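You operate a simulated robot arm through the tools that you are given. There is no shell and no other tool.

Carry out the task below with a simulated robot arm. There is one attempt and no reset: what you move stays moved.

JOB
Find where the fitted pressure switch trips and set the trip dial to match.
Fine: type on SWITCH, pump till the lamp lights; then open the release, free the collar and stow the switch in the pieces tray.

It is judged by the outcome, as a careful person would: the job done as asked, and still so three seconds after it is handed in. It fails if anything else is knocked over, pushed out of place, dropped, spilled or broken.

ROBOT AND FRAMES
A 7-joint arm with a two-finger parallel gripper, fixed in place. Base frame: the origin is at the foot of the arm, x ahead of it, y to its left, z up; the work surface is at about z = 80.3. Units: cm, degrees, N and s.
Its first joint turns from -166.0 to 166.0 degrees. Payload 4.4 kg.
The TCP is the grasp point between the finger pads, 2.3 cm short of the fingertips. In the tool frame z runs along the fingers and y along their closing line. Largest opening 9.4 cm; finger width 3.8, thickness 1; the body of the gripper, 5.4 by 9.6 cm, starts 3.9 cm behind the TCP.
Orientation is that of the tool frame in the base frame, as a unit quaternion [w, x, y, z]. With the fingers straight down and closing along the base's y, the tool's x points along the base's -x, its y along +y and its z along -z.

CONTROLS
- The arm moves only by the tool nudge_tool. Its argument "steps" is a list of rows, each an object (a shift or turn left out is 0, a gripper value left out holds the last) with "hand": the closure, from 0 (fully open) to 1 (shut); "xyz": the shift along the base's x, y, z in units of 50 mm (1.0 is 50 mm), a list of three; "rotation": the turn, a rotation vector about the base's x, y, z in units of 4 degrees (1.0 is 4 degrees), a list of three. In form: [{"hand": hand, "xyz": [x, y, z], "rotation": [rx, ry, rz]}, ...]. A call has 1 to 20 rows; each row shifts and turns the commanded pose from where the row before left it. A call with a number of a shift or a turn outside -1 to 1 is refused whole. A row lasts 0.2 s, in which the tool goes at most 5 cm and 8.6 degrees; a call with a longer step from one row to the next is refused whole, and so is a gripper value outside its range. A pose out of reach is approached as far as the arm can. The call stops where the force on the tool passes 90 N (or 10 N more than at its start, if that is more) or the arm is blocked; 0.2 s more then pass. Each finger travels about 7.2 cm/s and halts on what it meets, pressing with about 25 N; the grip force reading is that of the motor and also rises with nothing between the fingers. The clock runs only during rows and for 0.2 s after the last one: add rows that do not move to give the fingers time. It gives the time, the measured TCP pose, the force on the tool (base axes), the opening and the grip force at its end, in the units of the frame above (readings bear some noise), with the torque about the TCP (base axes, N m) and any sound that the robot's microphone picked up, and new pictures: "pictures" is both (left out), scene, wrist or none.
- Cameras (640 x 400 px; columns grow to the right, rows downward): "scene" is fixed at [5.06, -49.99, 156.56]; the picture's right is [0.39, -0.92, 0.00], its down [-0.48, -0.21, -0.85] and it looks along [0.78, 0.33, -0.53] (base axes); focal length 351 px, centre (320, 200). "wrist" rides on the gripper at [8.6, 1.6, -7.4] in the tool frame; the picture's right is [-0.18, 0.98, 0.00], its down [-0.58, -0.11, -0.81] and it looks along [-0.79, -0.15, 0.59] (tool axes); focal length 243 px, centre (320, 200). There is no depth. A picture from a camera that has moved, and an enlarged one, comes with that camera's place and axes in the base frame and with its lens.
- inspect(camera, box): a new picture of the part [left, top, right, bottom] of that camera's present view, enlarged. No time passes.
- job_done(): hands the job in; it is judged then, once.

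Places have to be worked out from the pictures, the camera data and where the tool is seen. Open the gripper and draw the arm clear of the work before you hand the job in, unless the task says otherwise.

The tools are called after "Call:" by a JSON object that holds its "name" and its "arguments". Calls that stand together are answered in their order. nudge_tool: Moves the arm, as the interface text tells. Its arguments: {"type":"object","properties":{"steps":{"type":"array"},"pictures":{"type":"string","enum":["both","scene","wrist","none"]}},"required":["steps"]} The other tools are called the same way: inspect (camera, box) takes an enlarged picture of a part of a camera's view; job_done () hands the job in.

At the start:

```text
time_s: 0.0
ee_pos: [78.22, 4.74, 122.75]
tool_rot: [0.0, 0.0, 1.0, 0.0]
ft_force: [0.2, -0.1, -0.2]
moment: [-0.01, 0.0, -0.01]
opening: 9.4
gripper_force: 0.0
```

scene: 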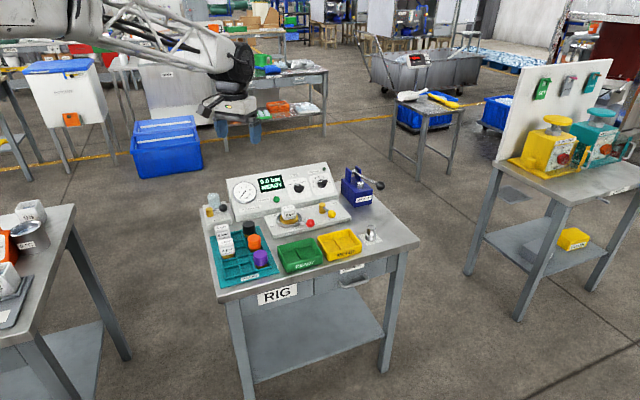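
wrist: 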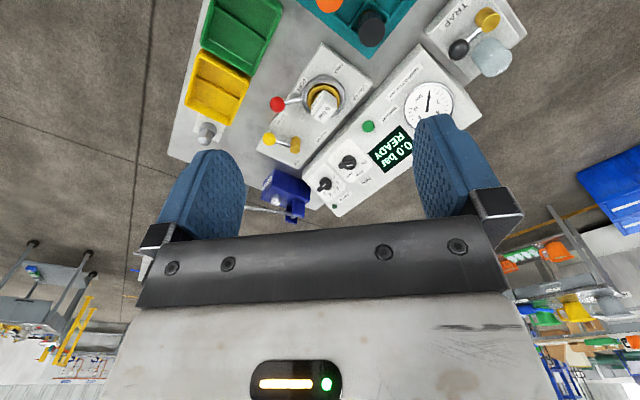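

I start by enlarging the views of the rig to identify the parts.

Call:
{"name": "inspect", "arguments": {"camera": "scene", "box": [200, 150, 400, 290]}}

Call:
{"name": "inspect", "arguments": {"camera": "scene", "box": [220, 150, 320, 212]}}

Call:
{"name": "inspect", "arguments": {"camera": "scene", "box": [300, 150, 400, 212]}}

Call:
{"name": "inspect", "arguments": {"camera": "scene", "box": [200, 200, 300, 262]}}

Call:
{"name": "inspect", "arguments": {"camera": "scene", "box": [270, 190, 390, 265]}}

Call:
{"name": "inspect", "arguments": {"camera": "wrist", "box": [160, 0, 540, 230]}}

```text
2.86 times, centred on (300, 220) of scene
camera zoom: at [5.06, -49.99, 156.56], right [0.39, -0.92, 0.0], down [-0.48, -0.21, -0.85], along [0.78, 0.33, -0.53], focal length 1004 px, centre (377, 143)
```

zoom: 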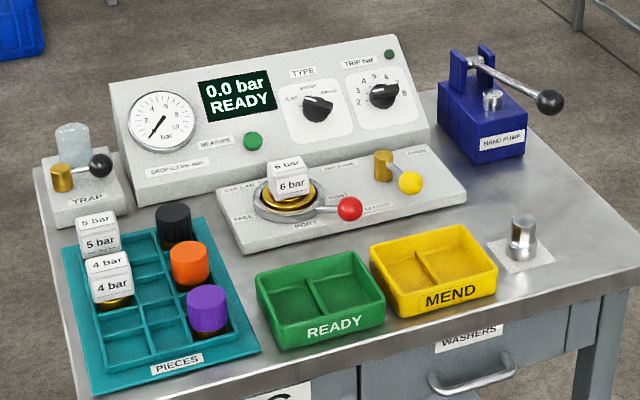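

```text
6.40 times, centred on (270, 181) of scene
camera zoom: at [5.06, -49.99, 156.56], right [0.39, -0.92, 0.0], down [-0.48, -0.21, -0.85], along [0.78, 0.33, -0.53], focal length 2248 px, centre (640, 322)
```

zoom: 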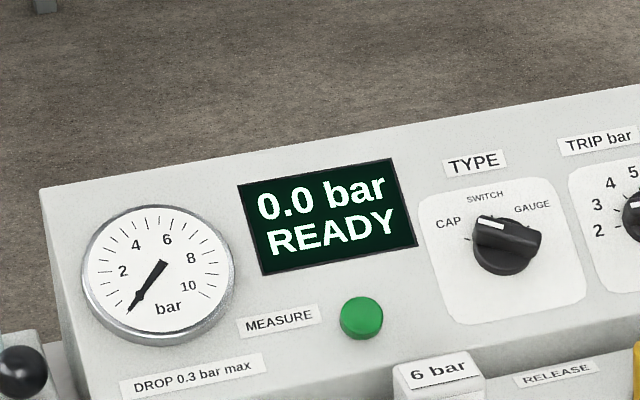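

```text
6.40 times, centred on (350, 181) of scene
camera zoom: at [5.06, -49.99, 156.56], right [0.39, -0.92, 0.0], down [-0.48, -0.21, -0.85], along [0.78, 0.33, -0.53], focal length 2248 px, centre (128, 322)
```

zoom: 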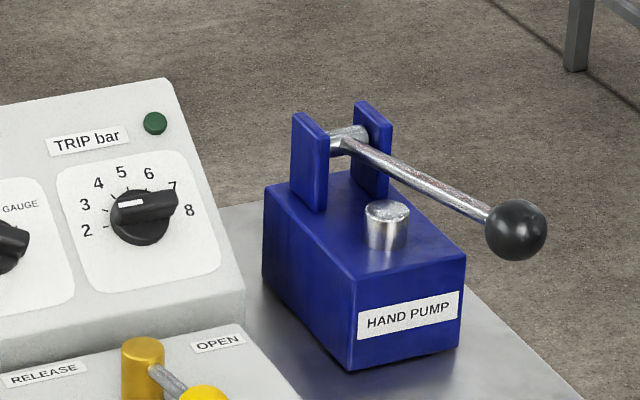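

```text
6.40 times, centred on (250, 231) of scene
camera zoom: at [5.06, -49.99, 156.56], right [0.39, -0.92, 0.0], down [-0.48, -0.21, -0.85], along [0.78, 0.33, -0.53], focal length 2248 px, centre (768, 2)
```

zoom: 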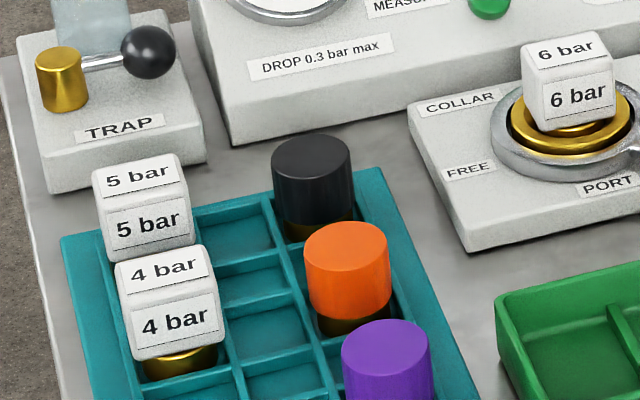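

```text
5.33 times, centred on (330, 228) of scene
camera zoom: at [5.06, -49.99, 156.56], right [0.39, -0.92, 0.0], down [-0.48, -0.21, -0.85], along [0.78, 0.33, -0.53], focal length 1873 px, centre (267, 53)
```

zoom: 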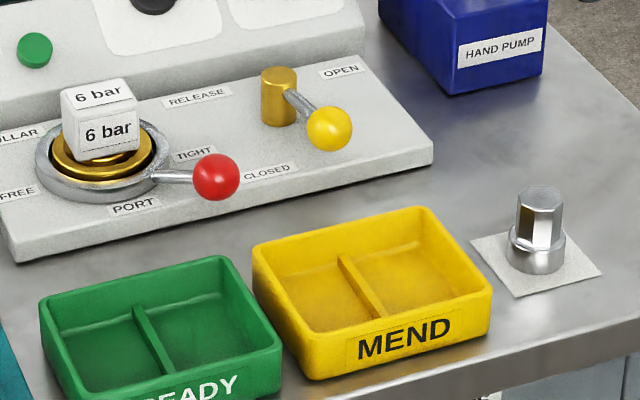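

```text
1.68 times, centred on (350, 115) of wrist
camera zoom: at [69.68, 6.37, 130.14], right [0.18, 0.98, 0.0], down [0.58, -0.11, 0.81], along [0.79, -0.15, -0.59], focal length 409 px, centre (270, 343)
```

zoom: 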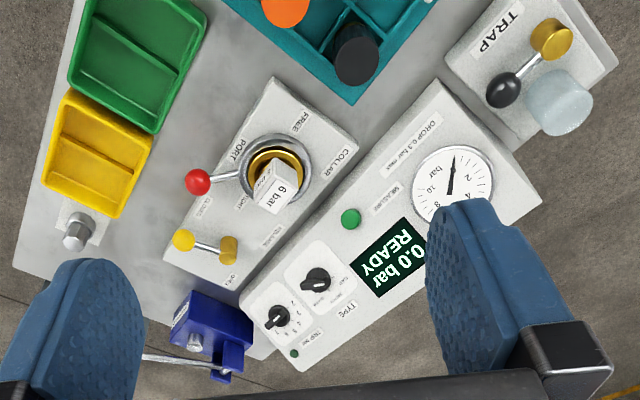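

The table is turned about 45° relative to the base, so I yaw the tool about 44° to face the panel and move in closer for a better view.

Call:
{"name": "nudge_tool", "arguments": {"steps": [{"hand": 0, "xyz": [0.1, -0.2, -0.2], "rotation": [0, 0, 1]}, {"xyz": [0.1, -0.2, -0.2], "rotation": [0, 0, 1]}, {"xyz": [0.1, -0.2, -0.2], "rotation": [0, 0, 1]}, {"xyz": [0.1, -0.2, -0.2], "rotation": [0, 0, 1]}, {"xyz": [0.1, -0.2, -0.2], "rotation": [0, 0, 1]}, {"xyz": [0.1, -0.2, -0.2], "rotation": [0, 0, 1]}, {"xyz": [0.1, -0.2, -0.2], "rotation": [0, 0, 1]}, {"xyz": [0.1, -0.2, -0.2], "rotation": [0, 0, 1]}, {"xyz": [0.1, -0.2, -0.2], "rotation": [0, 0, 1]}, {"xyz": [0.1, -0.2, -0.2], "rotation": [0, 0, 1]}, {"xyz": [0.1, -0.2, -0.2], "rotation": [0, 0, 1]}, {}]}}

```text
time_s: 2.6
ee_pos: [83.83, -6.38, 111.8]
tool_rot: [0.0, -0.374, 0.927, 0.0]
ft_force: [0.0, -0.8, 0.3]
moment: [0.01, -0.01, 0.0]
opening: 9.4
gripper_force: 0.0
camera wrist: at [76.48, -11.2, 119.18], right [-0.55, 0.83, 0.0], down [0.49, 0.33, 0.81], along [0.67, 0.44, -0.59], focal length 243 px, centre (320, 200)
```

scene: 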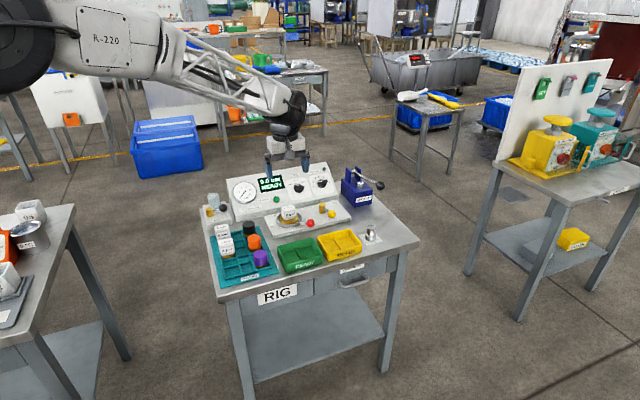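
wrist: 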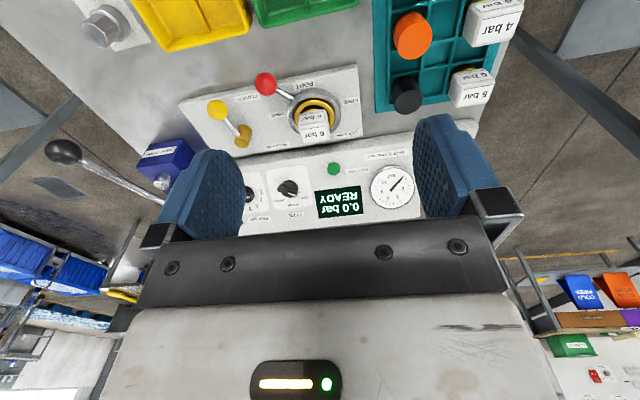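

The panel is now squared up in the (upside-down) wrist view. I'll enlarge it to read the dials and levers.

Call:
{"name": "inspect", "arguments": {"camera": "wrist", "box": [180, 50, 440, 240]}}

Call:
{"name": "inspect", "arguments": {"camera": "wrist", "box": [230, 150, 350, 225]}}

Call:
{"name": "inspect", "arguments": {"camera": "wrist", "box": [180, 60, 370, 160]}}

Call:
{"name": "inspect", "arguments": {"camera": "scene", "box": [280, 165, 340, 202]}}

Call:
{"name": "inspect", "arguments": {"camera": "wrist", "box": [360, 0, 540, 120]}}

```text
2.11 times, centred on (310, 145) of wrist
camera zoom: at [76.48, -11.2, 119.18], right [-0.55, 0.83, 0.0], down [0.49, 0.33, 0.81], along [0.67, 0.44, -0.59], focal length 511 px, centre (341, 316)
```

zoom: 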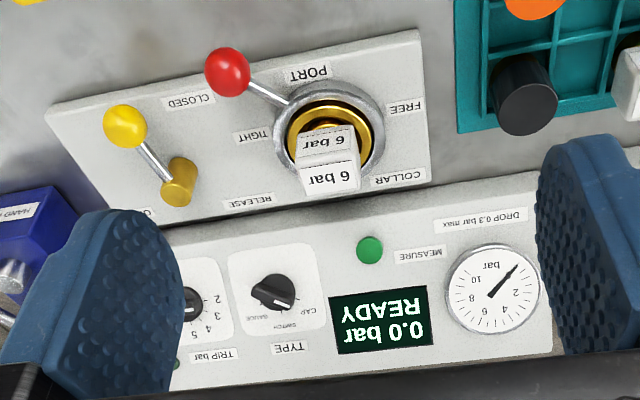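

```text
5.33 times, centred on (290, 188) of wrist
camera zoom: at [76.48, -11.2, 119.18], right [-0.55, 0.83, 0.0], down [0.49, 0.33, 0.81], along [0.67, 0.44, -0.59], focal length 1294 px, centre (480, 267)
```

zoom: 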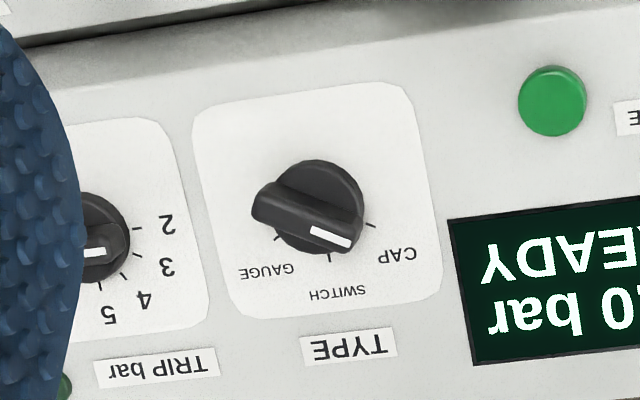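

```text
3.37 times, centred on (275, 110) of wrist
camera zoom: at [76.48, -11.2, 119.18], right [-0.55, 0.83, 0.0], down [0.49, 0.33, 0.81], along [0.67, 0.44, -0.59], focal length 817 px, centre (472, 503)
```

zoom: 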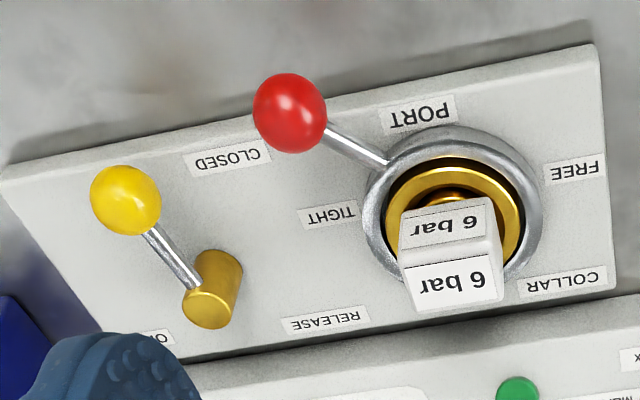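

```text
10.67 times, centred on (310, 184) of scene
camera zoom: at [5.06, -49.99, 156.56], right [0.39, -0.92, 0.0], down [-0.48, -0.21, -0.85], along [0.78, 0.33, -0.53], focal length 3746 px, centre (427, 376)
```

zoom: 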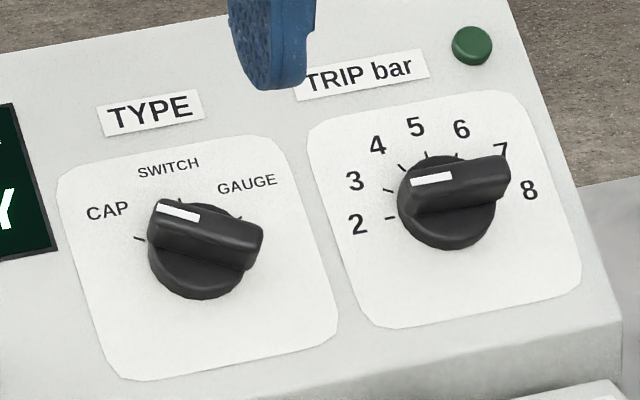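

```text
3.33 times, centred on (450, 60) of wrist
camera zoom: at [76.48, -11.2, 119.18], right [-0.55, 0.83, 0.0], down [0.49, 0.33, 0.81], along [0.67, 0.44, -0.59], focal length 809 px, centre (-113, 667)
```

zoom: 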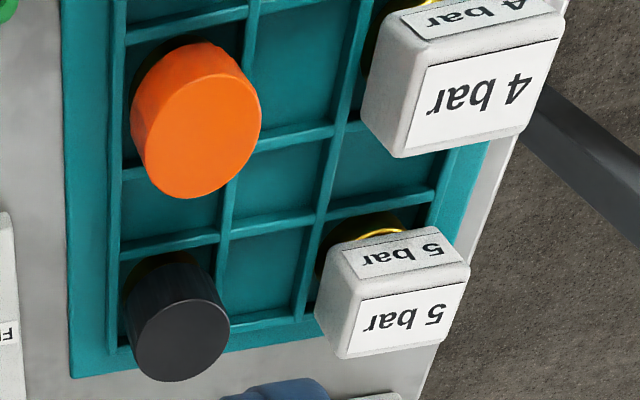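

Pointer on TYPE sits at CAP, TRIP near 2–3, collar lever near TIGHT, release lever between the labels. I move forward by about 12 cm at the same attitude to get a parallax pair for accurate positions and see the right side of the panel.

Call:
{"name": "nudge_tool", "arguments": {"steps": [{"xyz": [0.5, 0.3, 0]}, {"xyz": [0.5, 0.3, 0]}, {"xyz": [0.5, 0.3, 0]}, {"xyz": [0.5, 0.3, 0]}, {}, {}]}}

```text
time_s: 4.0
ee_pos: [93.67, -0.38, 111.75]
tool_rot: [-0.001, -0.374, 0.927, 0.0]
ft_force: [-0.1, -0.2, -0.5]
moment: [0.01, -0.03, 0.0]
opening: 9.38
gripper_force: 0.0
camera wrist: at [86.33, -5.19, 119.13], right [-0.55, 0.83, 0.0], down [0.49, 0.33, 0.81], along [0.67, 0.44, -0.59], focal length 243 px, centre (320, 200)
```

scene: 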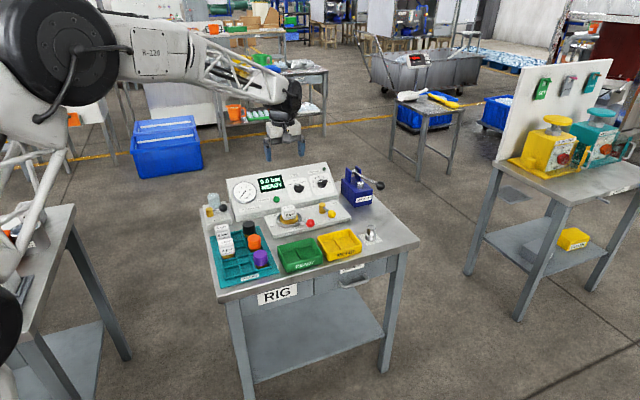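
wrist: 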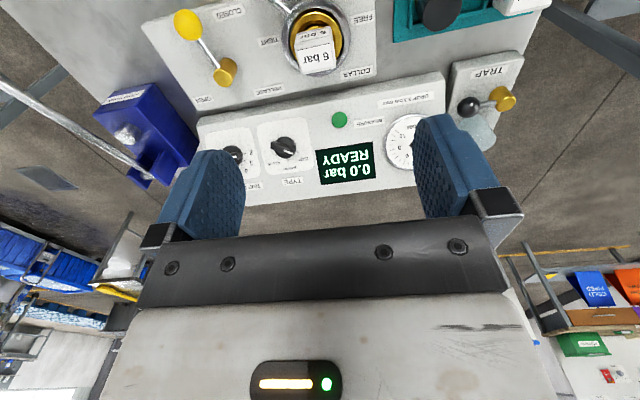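

Taking enlarged views from this new position for triangulation.

Call:
{"name": "inspect", "arguments": {"camera": "wrist", "box": [190, 70, 350, 210]}}

Call:
{"name": "inspect", "arguments": {"camera": "wrist", "box": [90, 0, 400, 200]}}

Call:
{"name": "inspect", "arguments": {"camera": "wrist", "box": [250, 100, 350, 165]}}

```text
2.86 times, centred on (270, 140) of wrist
camera zoom: at [86.33, -5.19, 119.13], right [-0.55, 0.83, 0.0], down [0.49, 0.33, 0.81], along [0.67, 0.44, -0.59], focal length 693 px, centre (463, 371)
```

zoom: 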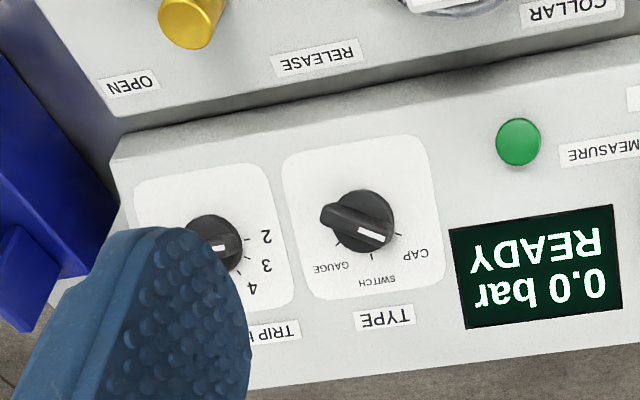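

```text
2.00 times, centred on (245, 100) of wrist
camera zoom: at [86.33, -5.19, 119.13], right [-0.55, 0.83, 0.0], down [0.49, 0.33, 0.81], along [0.67, 0.44, -0.59], focal length 485 px, centre (470, 400)
```

zoom: 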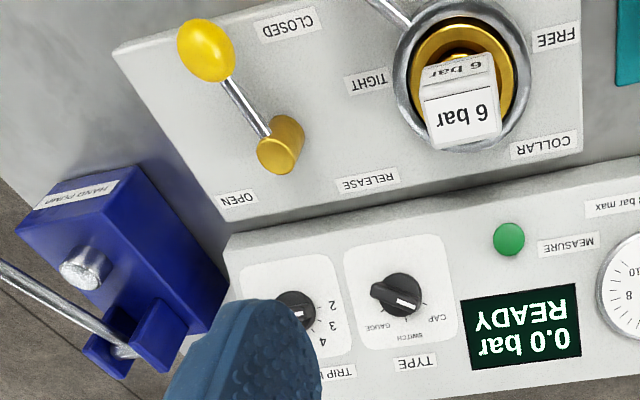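

```text
6.15 times, centred on (300, 132) of wrist
camera zoom: at [86.33, -5.19, 119.13], right [-0.55, 0.83, 0.0], down [0.49, 0.33, 0.81], along [0.67, 0.44, -0.59], focal length 1493 px, centre (443, 615)
```

zoom: 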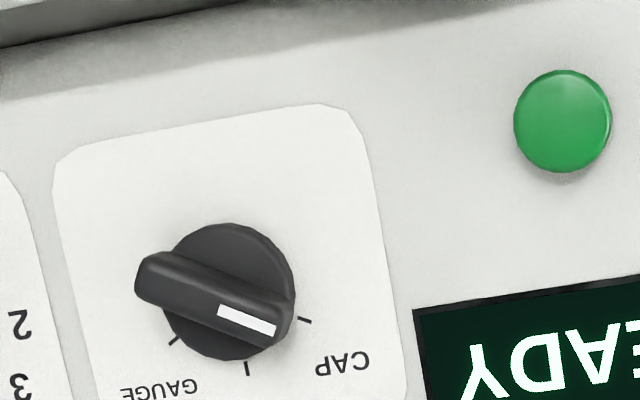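

Triangulation puts the TYPE knob's top at about (113.6, 5.1, 87.1), with the panel sloped about 36°, the port near (97.3, 1.4) and the pump ball near (113.6, -27.5, 95). I tilt the tool to face the panel squarely and check that I can reach.

Call:
{"name": "nudge_tool", "arguments": {"steps": [{"xyz": [0.25, 0.01, -0.15], "rotation": [0.7, -0.73, 0]}, {"xyz": [0.25, 0.01, -0.15], "rotation": [0.7, -0.73, 0]}, {"xyz": [0.25, 0.01, -0.15], "rotation": [0.7, -0.73, 0]}, {"xyz": [0.25, 0.01, -0.15], "rotation": [0.7, -0.73, 0]}, {"xyz": [0.25, 0.01, -0.15], "rotation": [0.7, -0.73, 0]}, {"xyz": [0.25, 0.01, -0.15], "rotation": [0.7, -0.73, 0]}, {"xyz": [0.25, 0.01, -0.15], "rotation": [0.7, -0.73, 0]}, {"xyz": [0.25, 0.01, -0.15], "rotation": [0.7, -0.73, 0]}, {"xyz": [0.25, 0.01, -0.15], "rotation": [0.7, -0.73, 0]}, {}, {}]}}

```text
time_s: 6.4
ee_pos: [105.16, 0.24, 105.07]
tool_rot: [0.29, -0.355, 0.881, 0.115]
ft_force: [0.2, -0.5, -0.4]
moment: [0.0, -0.04, -0.01]
opening: 9.39
gripper_force: 0.1
camera wrist: at [95.83, -6.48, 105.86], right [-0.58, 0.81, 0.11], down [0.07, -0.08, 0.99], along [0.81, 0.58, 0.0], focal length 243 px, centre (320, 200)
```

scene: 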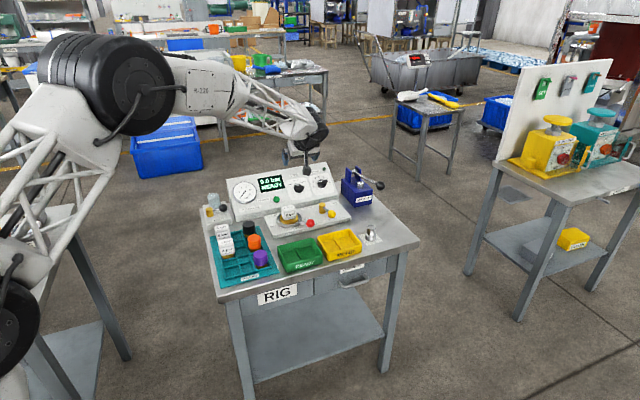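
wrist: 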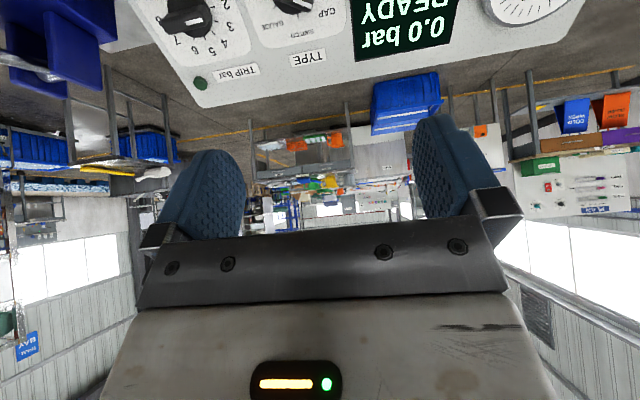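

The arm still has reach to spare and the TRIP dial is now visible. I'll enlarge the panel part.

Call:
{"name": "inspect", "arguments": {"camera": "wrist", "box": [130, 0, 370, 110]}}

Call:
{"name": "inspect", "arguments": {"camera": "scene", "box": [220, 130, 400, 240]}}

```text
2.67 times, centred on (250, 55) of wrist
camera zoom: at [95.83, -6.48, 105.86], right [-0.58, 0.81, 0.11], down [0.07, -0.08, 0.99], along [0.81, 0.58, 0.0], focal length 647 px, centre (507, 587)
```

zoom: 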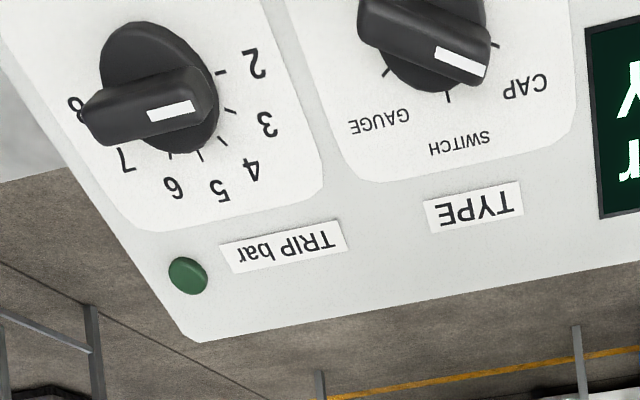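

```text
3.56 times, centred on (310, 185) of scene
camera zoom: at [5.06, -49.99, 156.56], right [0.39, -0.92, 0.0], down [-0.48, -0.21, -0.85], along [0.78, 0.33, -0.53], focal length 1249 px, centre (356, 253)
```

zoom: 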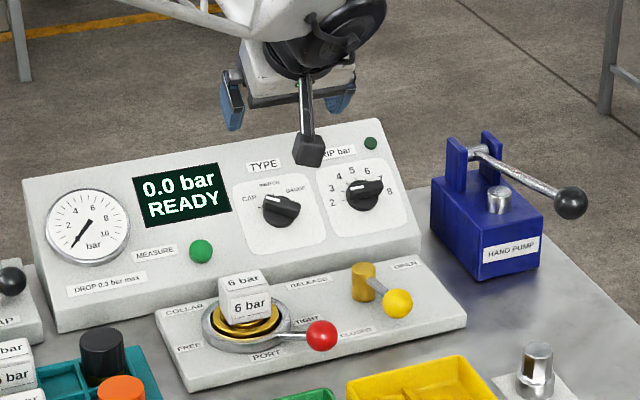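

TRIP points at 2, TYPE at CAP (60° anticlockwise of SWITCH). I roll the tool 60° about its own axis to straddle the TYPE bar, with the gripper half closed, hovering above the knob.

Call:
{"name": "nudge_tool", "arguments": {"steps": [{"hand": 0.5, "xyz": [0.07, 0.023, -0.1], "rotation": [-0.429, -0.409, 0.804]}, {"xyz": [0.07, 0.023, -0.1], "rotation": [-0.429, -0.409, 0.804]}, {"xyz": [0.07, 0.023, -0.1], "rotation": [-0.429, -0.409, 0.804]}, {"xyz": [0.07, 0.023, -0.1], "rotation": [-0.429, -0.409, 0.804]}, {"xyz": [0.07, 0.023, -0.1], "rotation": [-0.429, -0.409, 0.804]}, {"xyz": [0.07, 0.023, -0.1], "rotation": [-0.429, -0.409, 0.804]}, {"xyz": [0.07, 0.023, -0.1], "rotation": [-0.429, -0.409, 0.804]}, {"xyz": [0.07, 0.023, -0.1], "rotation": [-0.429, -0.409, 0.804]}, {"xyz": [0.07, 0.023, -0.1], "rotation": [-0.429, -0.409, 0.804]}, {"xyz": [0.07, 0.023, -0.1], "rotation": [-0.429, -0.409, 0.804]}, {"xyz": [0.07, 0.023, -0.1], "rotation": [-0.429, -0.409, 0.804]}, {"xyz": [0.07, 0.023, -0.1], "rotation": [-0.429, -0.409, 0.804]}, {"xyz": [0.07, 0.023, -0.1], "rotation": [-0.429, -0.409, 0.804]}, {"xyz": [0.07, 0.023, -0.1], "rotation": [-0.429, -0.409, 0.804]}, {"xyz": [0.07, 0.023, -0.1], "rotation": [-0.429, -0.409, 0.804]}, {}, {}]}}

```text
time_s: 10.0
ee_pos: [110.33, 1.79, 97.69]
tool_rot: [-0.309, 0.749, -0.584, 0.045]
ft_force: [-0.1, 0.6, 0.7]
moment: [-0.02, -0.01, 0.02]
opening: 4.7
gripper_force: 0.1
camera wrist: at [108.43, -9.19, 100.14], right [-0.89, 0.04, -0.45], down [-0.43, 0.21, 0.88], along [0.13, 0.98, -0.17], focal length 243 px, centre (320, 200)
```

scene: 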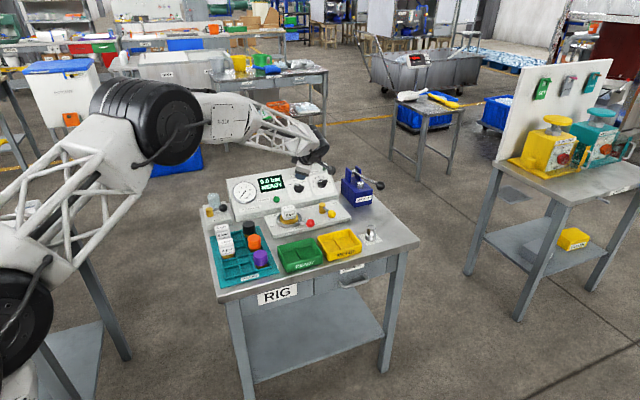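
wrist: 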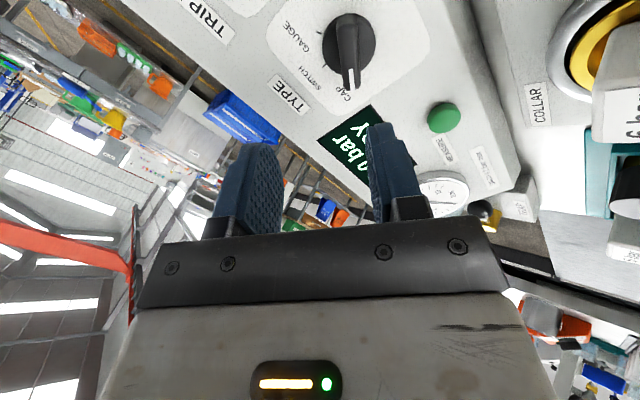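

Roll worked; the bar now lies nearly along the finger plane. Enlarging to measure the offset and angle before descending.

Call:
{"name": "inspect", "arguments": {"camera": "wrist", "box": [250, 0, 450, 125]}}

```text
3.20 times, centred on (350, 62) of wrist
camera zoom: at [108.43, -9.19, 100.14], right [-0.89, 0.04, -0.45], down [-0.43, 0.21, 0.88], along [0.13, 0.98, -0.17], focal length 776 px, centre (224, 640)
```

zoom: 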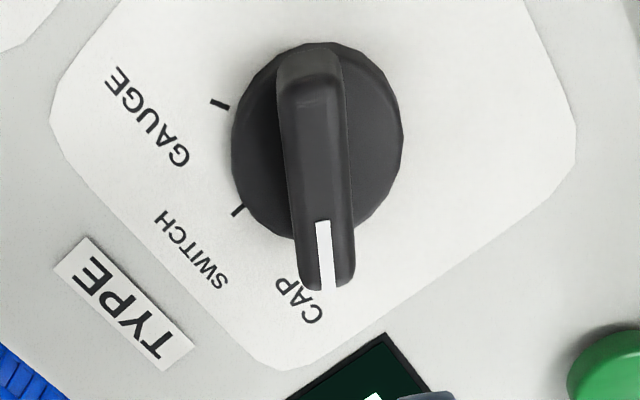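

The bar is aligned with the tool to within a degree; it is about 2.2 cm off to the side. I shift over and come down along the tool axis to just above it.

Call:
{"name": "nudge_tool", "arguments": {"steps": [{"xyz": [-0.316, -0.218, -0.28]}, {}, {"xyz": [0.257, 0.246, -0.483]}, {"xyz": [0.257, 0.246, -0.483]}, {"xyz": [0.17, 0.164, -0.32]}, {}, {}]}}

Call:
{"name": "inspect", "arguments": {"camera": "wrist", "box": [220, 40, 440, 240]}}

Call:
{"name": "inspect", "arguments": {"camera": "scene", "box": [250, 150, 370, 225]}}

```text
time_s: 11.6
ee_pos: [112.02, 3.94, 89.59]
tool_rot: [-0.309, 0.748, -0.585, 0.045]
ft_force: [-0.5, -0.3, 0.7]
moment: [0.0, -0.02, 0.0]
opening: 4.67
gripper_force: 0.0
camera wrist: at [110.17, -7.08, 92.15], right [-0.89, 0.04, -0.45], down [-0.43, 0.21, 0.88], along [0.13, 0.98, -0.17], focal length 243 px, centre (320, 200)
```

scene: 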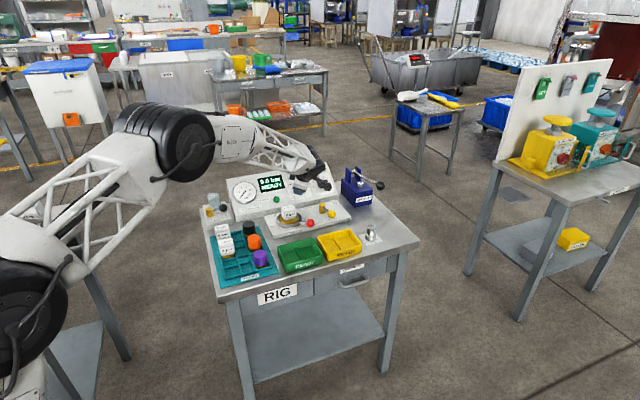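
wrist: 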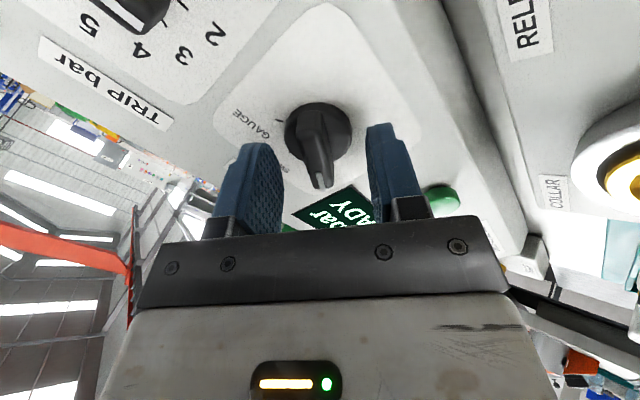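

```text
2.00 times, centred on (330, 140) of wrist
camera zoom: at [110.17, -7.08, 92.15], right [-0.89, 0.04, -0.45], down [-0.43, 0.21, 0.88], along [0.13, 0.98, -0.17], focal length 485 px, centre (300, 320)
```

zoom: 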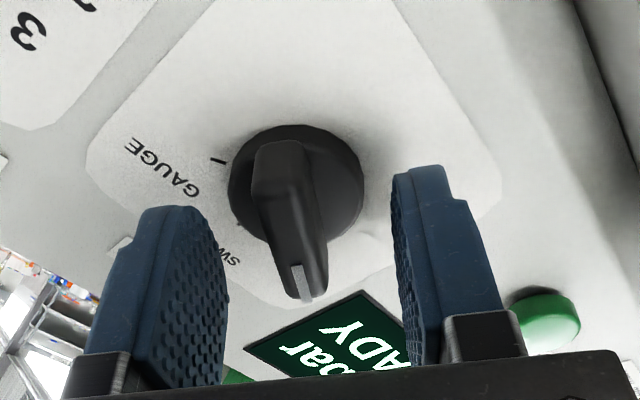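

```text
5.33 times, centred on (310, 188) of scene
camera zoom: at [5.06, -49.99, 156.56], right [0.39, -0.92, 0.0], down [-0.48, -0.21, -0.85], along [0.78, 0.33, -0.53], focal length 1873 px, centre (373, 267)
```

zoom: 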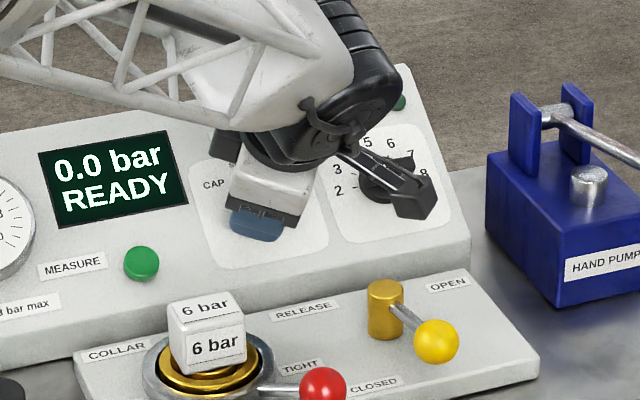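

The bar is about 0.5 cm off-centre toward the left finger and 3.4 cm ahead. I correct sideways and go down a bit more, then look.

Call:
{"name": "nudge_tool", "arguments": {"steps": [{"xyz": [0.046, 0.12, 0.086]}, {}, {"xyz": [0.13, 0.123, -0.241]}, {}, {}], "pictures": "wrist"}}

Call:
{"name": "inspect", "arguments": {"camera": "wrist", "box": [220, 40, 440, 240]}}

```text
time_s: 12.6
ee_pos: [113.25, 4.82, 89.87]
tool_rot: [-0.311, 0.748, -0.584, 0.049]
ft_force: [-14.4, -10.3, 13.7]
moment: [-0.25, 0.75, 0.18]
opening: 4.97
gripper_force: 3.2
stopped in row 4: the force on the tool passed its limit at 94 N (the readings are from after the stop); the commanded pose is now the measured one
camera wrist: at [111.31, -6.15, 92.4], right [-0.89, 0.04, -0.46], down [-0.44, 0.21, 0.87], along [0.13, 0.98, -0.17], focal length 243 px, centre (320, 200)
```

wrist: 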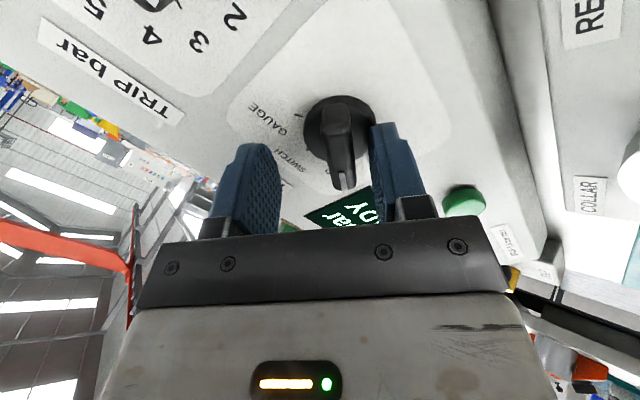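

```text
2.00 times, centred on (330, 140) of wrist
camera zoom: at [111.31, -6.15, 92.4], right [-0.89, 0.04, -0.46], down [-0.44, 0.21, 0.87], along [0.13, 0.98, -0.17], focal length 485 px, centre (300, 320)
```

zoom: 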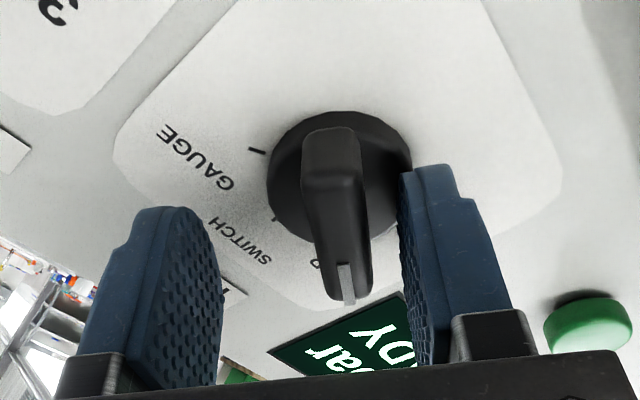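

Contact: the right finger met the side of the knob because the knob is nearer than I judged (its top is ~1.2 cm past the TCP) and I overshot sideways. I back off 0.6 cm, shift 1.05 cm along +tool-y to centre, and look.

Call:
{"name": "nudge_tool", "arguments": {"steps": [{"xyz": [-0.06, -0.057, 0.112]}, {}, {"xyz": [-0.178, -0.026, -0.108]}, {}, {}], "pictures": "wrist"}}

Call:
{"name": "inspect", "arguments": {"camera": "wrist", "box": [220, 40, 440, 240]}}

Call:
{"name": "inspect", "arguments": {"camera": "scene", "box": [250, 150, 370, 225]}}

```text
time_s: 13.8
ee_pos: [111.9, 4.44, 89.71]
tool_rot: [-0.31, 0.748, -0.585, 0.048]
ft_force: [-0.6, -0.3, -0.3]
moment: [0.01, -0.01, 0.0]
opening: 4.7
gripper_force: 0.0
camera wrist: at [110.06, -6.54, 92.26], right [-0.89, 0.04, -0.46], down [-0.44, 0.21, 0.87], along [0.13, 0.98, -0.17], focal length 243 px, centre (320, 200)
```

wrist: 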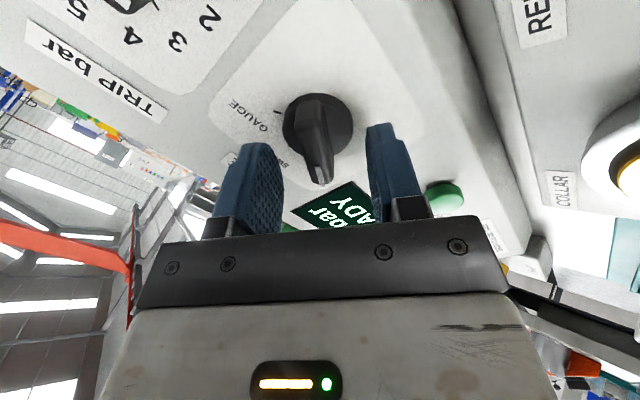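

```text
2.00 times, centred on (330, 140) of wrist
camera zoom: at [110.06, -6.54, 92.26], right [-0.89, 0.04, -0.46], down [-0.44, 0.21, 0.87], along [0.13, 0.98, -0.17], focal length 485 px, centre (300, 320)
```

zoom: 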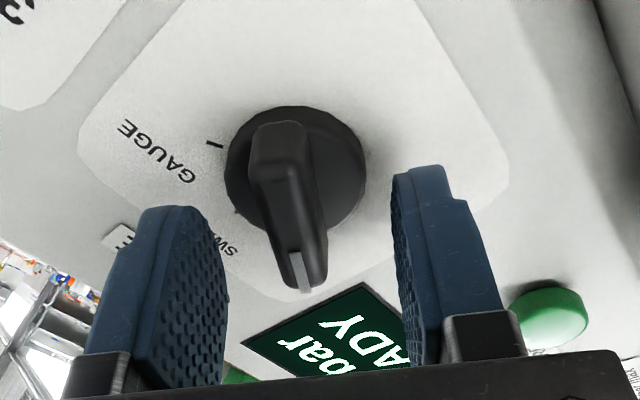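

```text
5.33 times, centred on (310, 188) of scene
camera zoom: at [5.06, -49.99, 156.56], right [0.39, -0.92, 0.0], down [-0.48, -0.21, -0.85], along [0.78, 0.33, -0.53], focal length 1873 px, centre (373, 267)
```

zoom: 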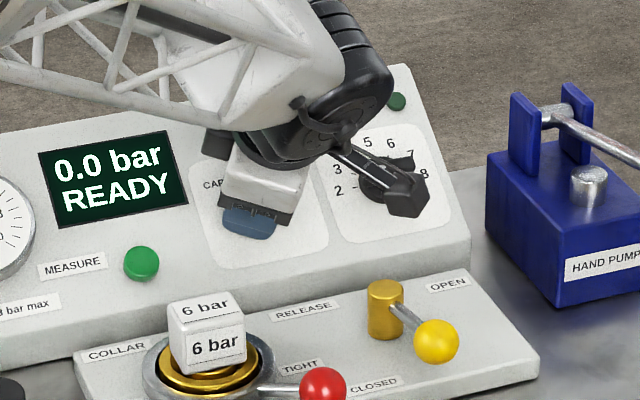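

Back to clear air with the bar ~0.35 cm toward the left finger. I shift that little bit and advance 0.8 cm slowly along the tool axis.

Call:
{"name": "nudge_tool", "arguments": {"steps": [{"xyz": [0.059, 0.009, 0.036]}, {}, {"xyz": [0.034, 0.033, -0.064]}, {"xyz": [0.034, 0.033, -0.064]}, {}, {}], "pictures": "wrist"}}

Call:
{"name": "inspect", "arguments": {"camera": "wrist", "box": [220, 40, 440, 240]}}

```text
time_s: 15.2
ee_pos: [112.62, 4.88, 89.23]
tool_rot: [-0.311, 0.748, -0.584, 0.049]
ft_force: [0.2, 0.4, -0.3]
moment: [0.0, 0.05, -0.02]
opening: 4.74
gripper_force: 0.1
camera wrist: at [110.75, -6.14, 91.8], right [-0.89, 0.04, -0.46], down [-0.44, 0.21, 0.87], along [0.13, 0.98, -0.17], focal length 243 px, centre (320, 200)
```

wrist: 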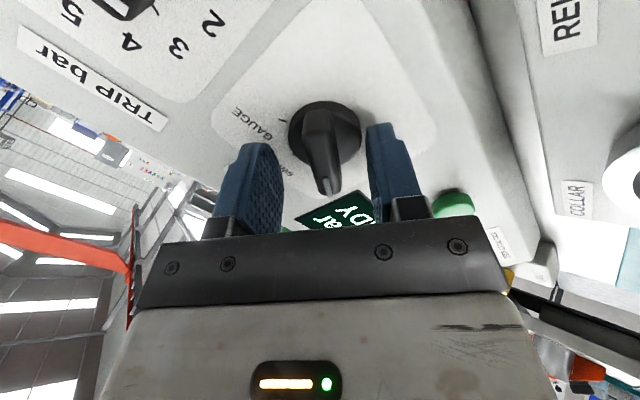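

```text
2.00 times, centred on (330, 140) of wrist
camera zoom: at [110.75, -6.14, 91.8], right [-0.89, 0.04, -0.46], down [-0.44, 0.21, 0.87], along [0.13, 0.98, -0.17], focal length 485 px, centre (300, 320)
```

zoom: 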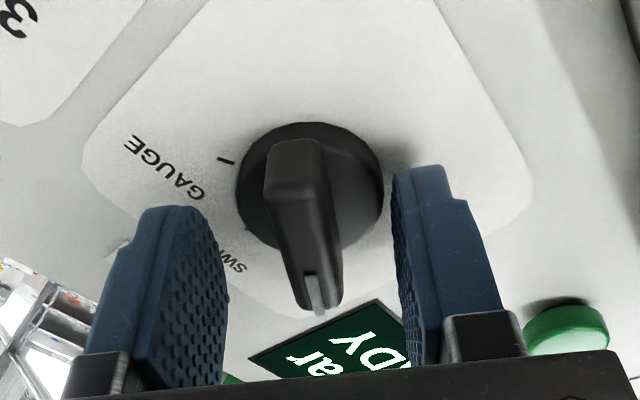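

Centred now, with tips roughly level with the knob top. I descend another 0.6 cm gently and check force.

Call:
{"name": "nudge_tool", "arguments": {"steps": [{"xyz": [0.017, 0.0165, -0.032]}, {"xyz": [0.017, 0.0165, -0.032]}, {"xyz": [0.017, 0.0165, -0.032]}, {}, {}], "pictures": "wrist"}}

Call:
{"name": "inspect", "arguments": {"camera": "wrist", "box": [220, 40, 440, 240]}}

```text
time_s: 16.4
ee_pos: [112.94, 5.11, 88.68]
tool_rot: [-0.311, 0.748, -0.584, 0.048]
ft_force: [0.5, 0.7, -0.8]
moment: [-0.01, 0.03, 0.02]
opening: 4.69
gripper_force: 0.1
camera wrist: at [111.01, -5.88, 91.33], right [-0.89, 0.04, -0.46], down [-0.44, 0.21, 0.87], along [0.13, 0.98, -0.17], focal length 243 px, centre (320, 200)
```

wrist: 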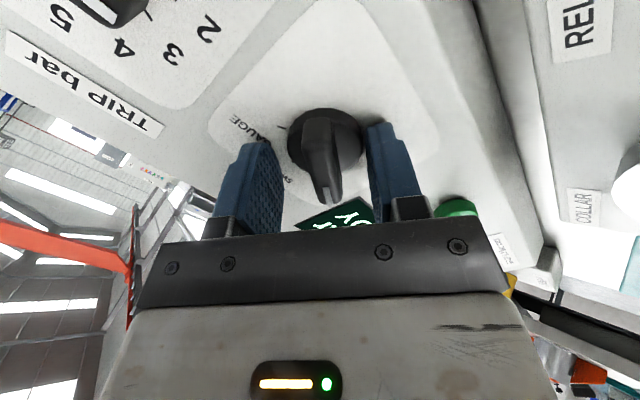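

```text
2.00 times, centred on (330, 140) of wrist
camera zoom: at [111.01, -5.88, 91.33], right [-0.89, 0.04, -0.46], down [-0.44, 0.21, 0.87], along [0.13, 0.98, -0.17], focal length 485 px, centre (300, 320)
```

zoom: 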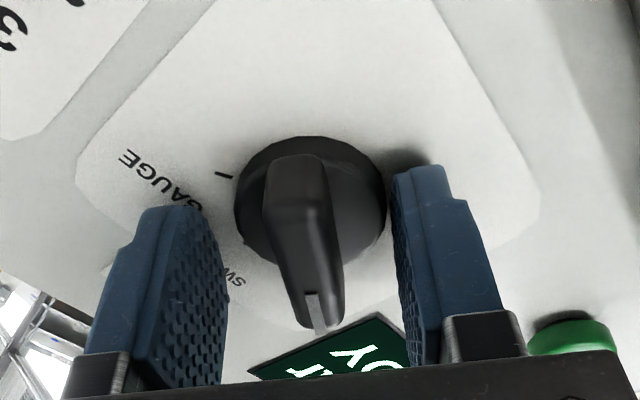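

No contact yet. Another 0.7 cm down, slowly.

Call:
{"name": "nudge_tool", "arguments": {"steps": [{"xyz": [0.02, 0.019, -0.0375]}, {"xyz": [0.02, 0.019, -0.0375]}, {"xyz": [0.02, 0.019, -0.0375]}, {}, {}], "pictures": "wrist"}}

Call:
{"name": "inspect", "arguments": {"camera": "wrist", "box": [220, 40, 440, 240]}}

```text
time_s: 17.3
ee_pos: [113.24, 5.24, 89.02]
tool_rot: [-0.312, 0.748, -0.583, 0.05]
ft_force: [-31.0, -9.6, 15.9]
moment: [-0.25, 1.57, 0.43]
opening: 5.51
gripper_force: 9.7
stopped in row 4: the force on the tool passed its limit at 93 N (the readings are from after the stop); the commanded pose is now the measured one
camera wrist: at [111.37, -5.81, 91.53], right [-0.88, 0.04, -0.46], down [-0.45, 0.21, 0.87], along [0.13, 0.98, -0.17], focal length 243 px, centre (320, 200)
```

wrist: 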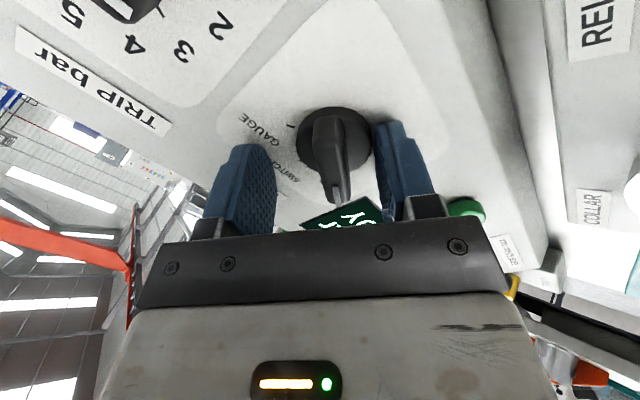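

```text
2.00 times, centred on (330, 140) of wrist
camera zoom: at [111.37, -5.81, 91.53], right [-0.88, 0.04, -0.46], down [-0.45, 0.21, 0.87], along [0.13, 0.98, -0.17], focal length 485 px, centre (300, 320)
```

zoom: 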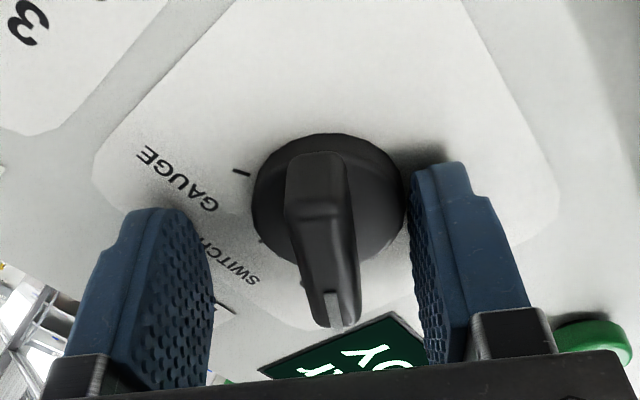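

The fingertips met the panel itself (the knob is only ~1.9 cm tall). I back off 0.45 cm, recentre by 0.6 cm, then close on the bar above the disc.

Call:
{"name": "nudge_tool", "arguments": {"steps": [{"xyz": [-0.039, -0.037, 0.072]}, {}, {"xyz": [-0.105, -0.015, -0.064]}, {}, {}], "pictures": "wrist"}}

Call:
{"name": "inspect", "arguments": {"camera": "wrist", "box": [220, 40, 440, 240]}}

```text
time_s: 18.5
ee_pos: [112.61, 5.0, 88.96]
tool_rot: [-0.311, 0.749, -0.583, 0.05]
ft_force: [0.1, 0.5, -0.2]
moment: [0.01, -0.05, -0.02]
opening: 4.73
gripper_force: 0.0
camera wrist: at [110.68, -6.01, 91.46], right [-0.89, 0.04, -0.46], down [-0.45, 0.21, 0.87], along [0.14, 0.98, -0.17], focal length 243 px, centre (320, 200)
```

wrist: 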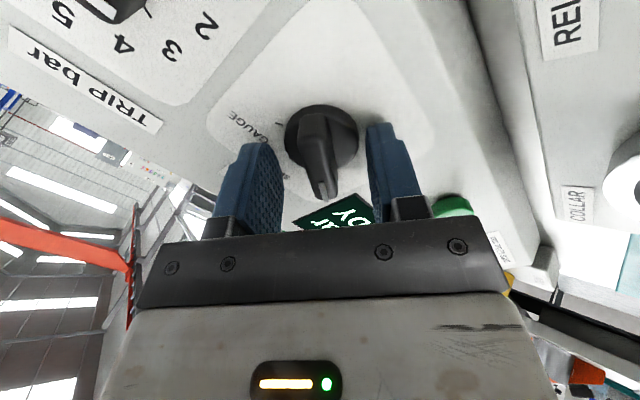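

```text
2.00 times, centred on (330, 140) of wrist
camera zoom: at [110.68, -6.01, 91.46], right [-0.89, 0.04, -0.46], down [-0.45, 0.21, 0.87], along [0.14, 0.98, -0.17], focal length 485 px, centre (300, 320)
```

zoom: 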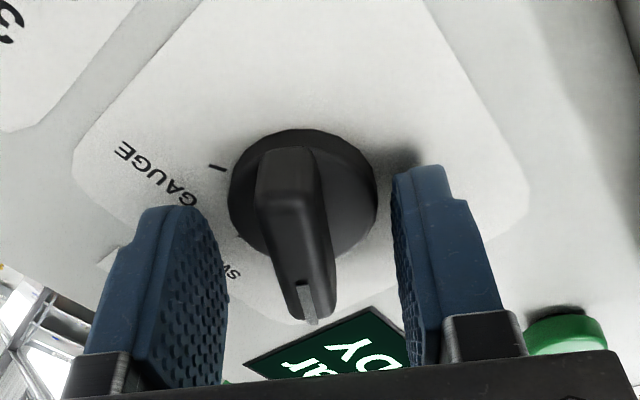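

Bar well centred between the fingers, tips above the disc. Closing.

Call:
{"name": "nudge_tool", "arguments": {"steps": [{"hand": 0.7}, {"hand": 0.8}, {"hand": 0.9}, {"hand": 1.0}, {}, {}], "pictures": "wrist"}}

Call:
{"name": "inspect", "arguments": {"camera": "wrist", "box": [220, 40, 440, 240]}}

```text
time_s: 19.9
ee_pos: [112.52, 4.96, 88.78]
tool_rot: [-0.312, 0.748, -0.583, 0.048]
ft_force: [-41.7, -10.9, -9.7]
moment: [-0.32, 1.17, 0.13]
opening: 3.79
gripper_force: 45.5
camera wrist: at [110.61, -6.03, 91.31], right [-0.89, 0.04, -0.46], down [-0.44, 0.21, 0.87], along [0.13, 0.98, -0.17], focal length 243 px, centre (320, 200)
```

wrist: 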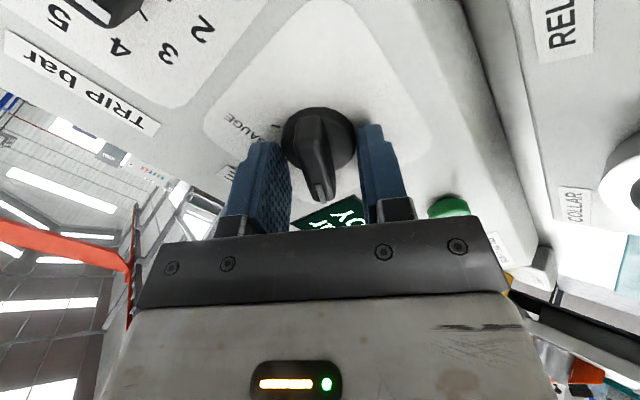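

```text
2.00 times, centred on (330, 140) of wrist
camera zoom: at [110.61, -6.03, 91.31], right [-0.89, 0.04, -0.46], down [-0.44, 0.21, 0.87], along [0.13, 0.98, -0.17], focal length 485 px, centre (300, 320)
```

zoom: 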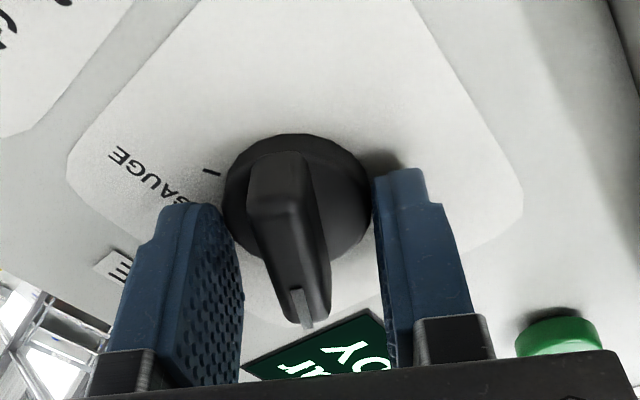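

It closed on the disc (3.8 cm), not the bar. I open, retreat another 0.5 cm and close again.

Call:
{"name": "nudge_tool", "arguments": {"steps": [{"hand": 0.5}, {}, {"xyz": [-0.043, -0.041, 0.081]}, {}, {"hand": 0.6}, {"hand": 0.7}, {"hand": 0.8}, {"hand": 0.9}, {"hand": 1.0}, {}, {}], "pictures": "wrist"}}

Call:
{"name": "inspect", "arguments": {"camera": "wrist", "box": [220, 40, 440, 240]}}

```text
time_s: 22.3
ee_pos: [112.16, 4.72, 88.99]
tool_rot: [-0.312, 0.748, -0.583, 0.048]
ft_force: [-43.2, -9.3, -7.5]
moment: [-0.15, 0.94, 0.11]
opening: 3.66
gripper_force: 24.9
camera wrist: at [110.37, -6.28, 91.66], right [-0.89, 0.04, -0.46], down [-0.44, 0.21, 0.87], along [0.13, 0.98, -0.17], focal length 243 px, centre (320, 200)
```

wrist: 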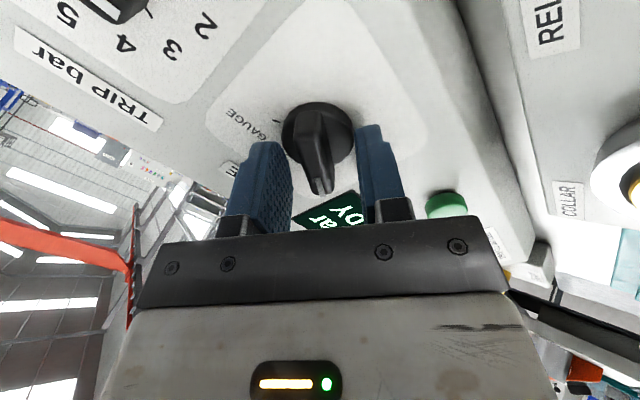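

```text
2.00 times, centred on (330, 140) of wrist
camera zoom: at [110.37, -6.28, 91.66], right [-0.89, 0.04, -0.46], down [-0.44, 0.21, 0.87], along [0.13, 0.98, -0.17], focal length 485 px, centre (300, 320)
```

zoom: 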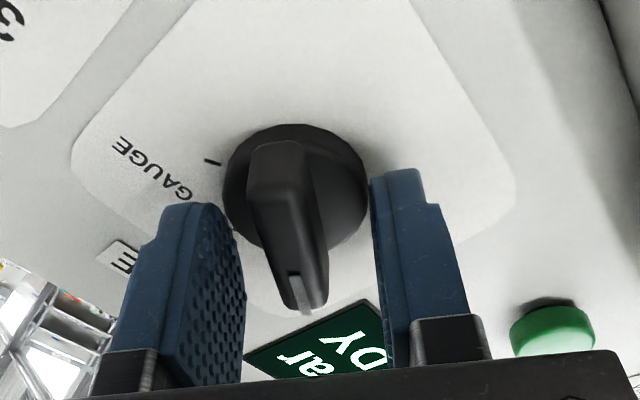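

Still on the tapered disc. I open, retreat a further 0.6 cm with a 0.3 cm sideways centring, and close again.

Call:
{"name": "nudge_tool", "arguments": {"steps": [{"hand": 0.5}, {}, {"xyz": [-0.001, -0.041, 0.128]}, {}, {"hand": 0.6}, {"hand": 0.7}, {"hand": 0.8}, {"hand": 0.9}, {"hand": 1.0}, {}, {}], "pictures": "wrist"}}

Call:
{"name": "inspect", "arguments": {"camera": "wrist", "box": [220, 40, 440, 240]}}

```text
time_s: 24.7
ee_pos: [112.11, 4.5, 89.61]
tool_rot: [-0.311, 0.749, -0.583, 0.048]
ft_force: [-78.1, -12.1, -13.9]
moment: [0.0, 2.01, 0.61]
opening: 1.31
gripper_force: 44.7
camera wrist: at [110.24, -6.53, 92.15], right [-0.89, 0.04, -0.46], down [-0.44, 0.21, 0.87], along [0.13, 0.98, -0.17], focal length 243 px, centre (320, 200)
```

wrist: 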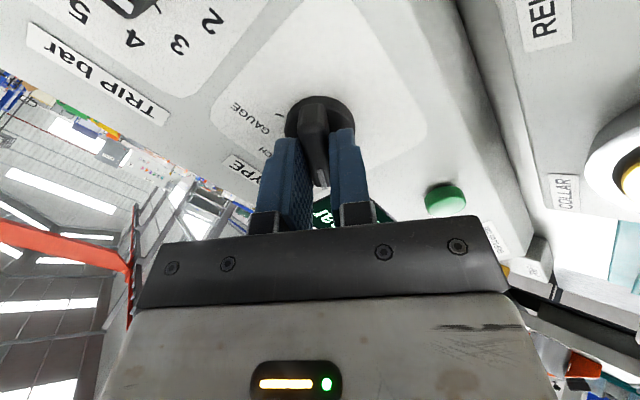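

```text
2.00 times, centred on (330, 140) of wrist
camera zoom: at [110.24, -6.53, 92.15], right [-0.89, 0.04, -0.46], down [-0.44, 0.21, 0.87], along [0.13, 0.98, -0.17], focal length 485 px, centre (300, 320)
```

zoom: 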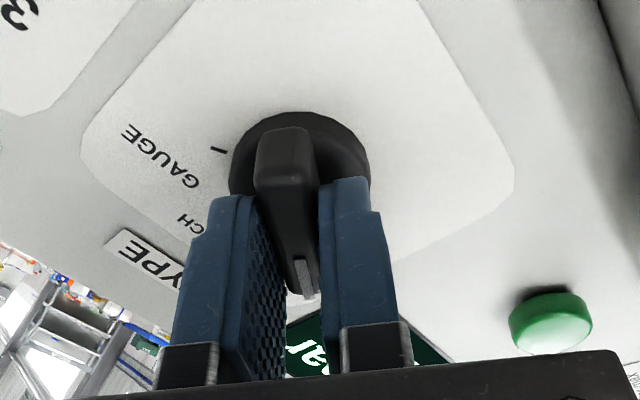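

Gripped on the bar (1.31 cm), but with a ~75 N sideways load. I relieve it by nudging the tool 0.25 cm along +tool-y.

Call:
{"name": "nudge_tool", "arguments": {"steps": [{"xyz": [-0.042, -0.006, -0.026]}, {}, {}], "pictures": "none"}}

```text
time_s: 25.5
ee_pos: [112.06, 4.4, 89.63]
tool_rot: [-0.312, 0.749, -0.582, 0.05]
ft_force: [-21.1, -7.8, -36.5]
moment: [-0.93, 1.05, -0.13]
opening: 1.32
gripper_force: 45.1
```

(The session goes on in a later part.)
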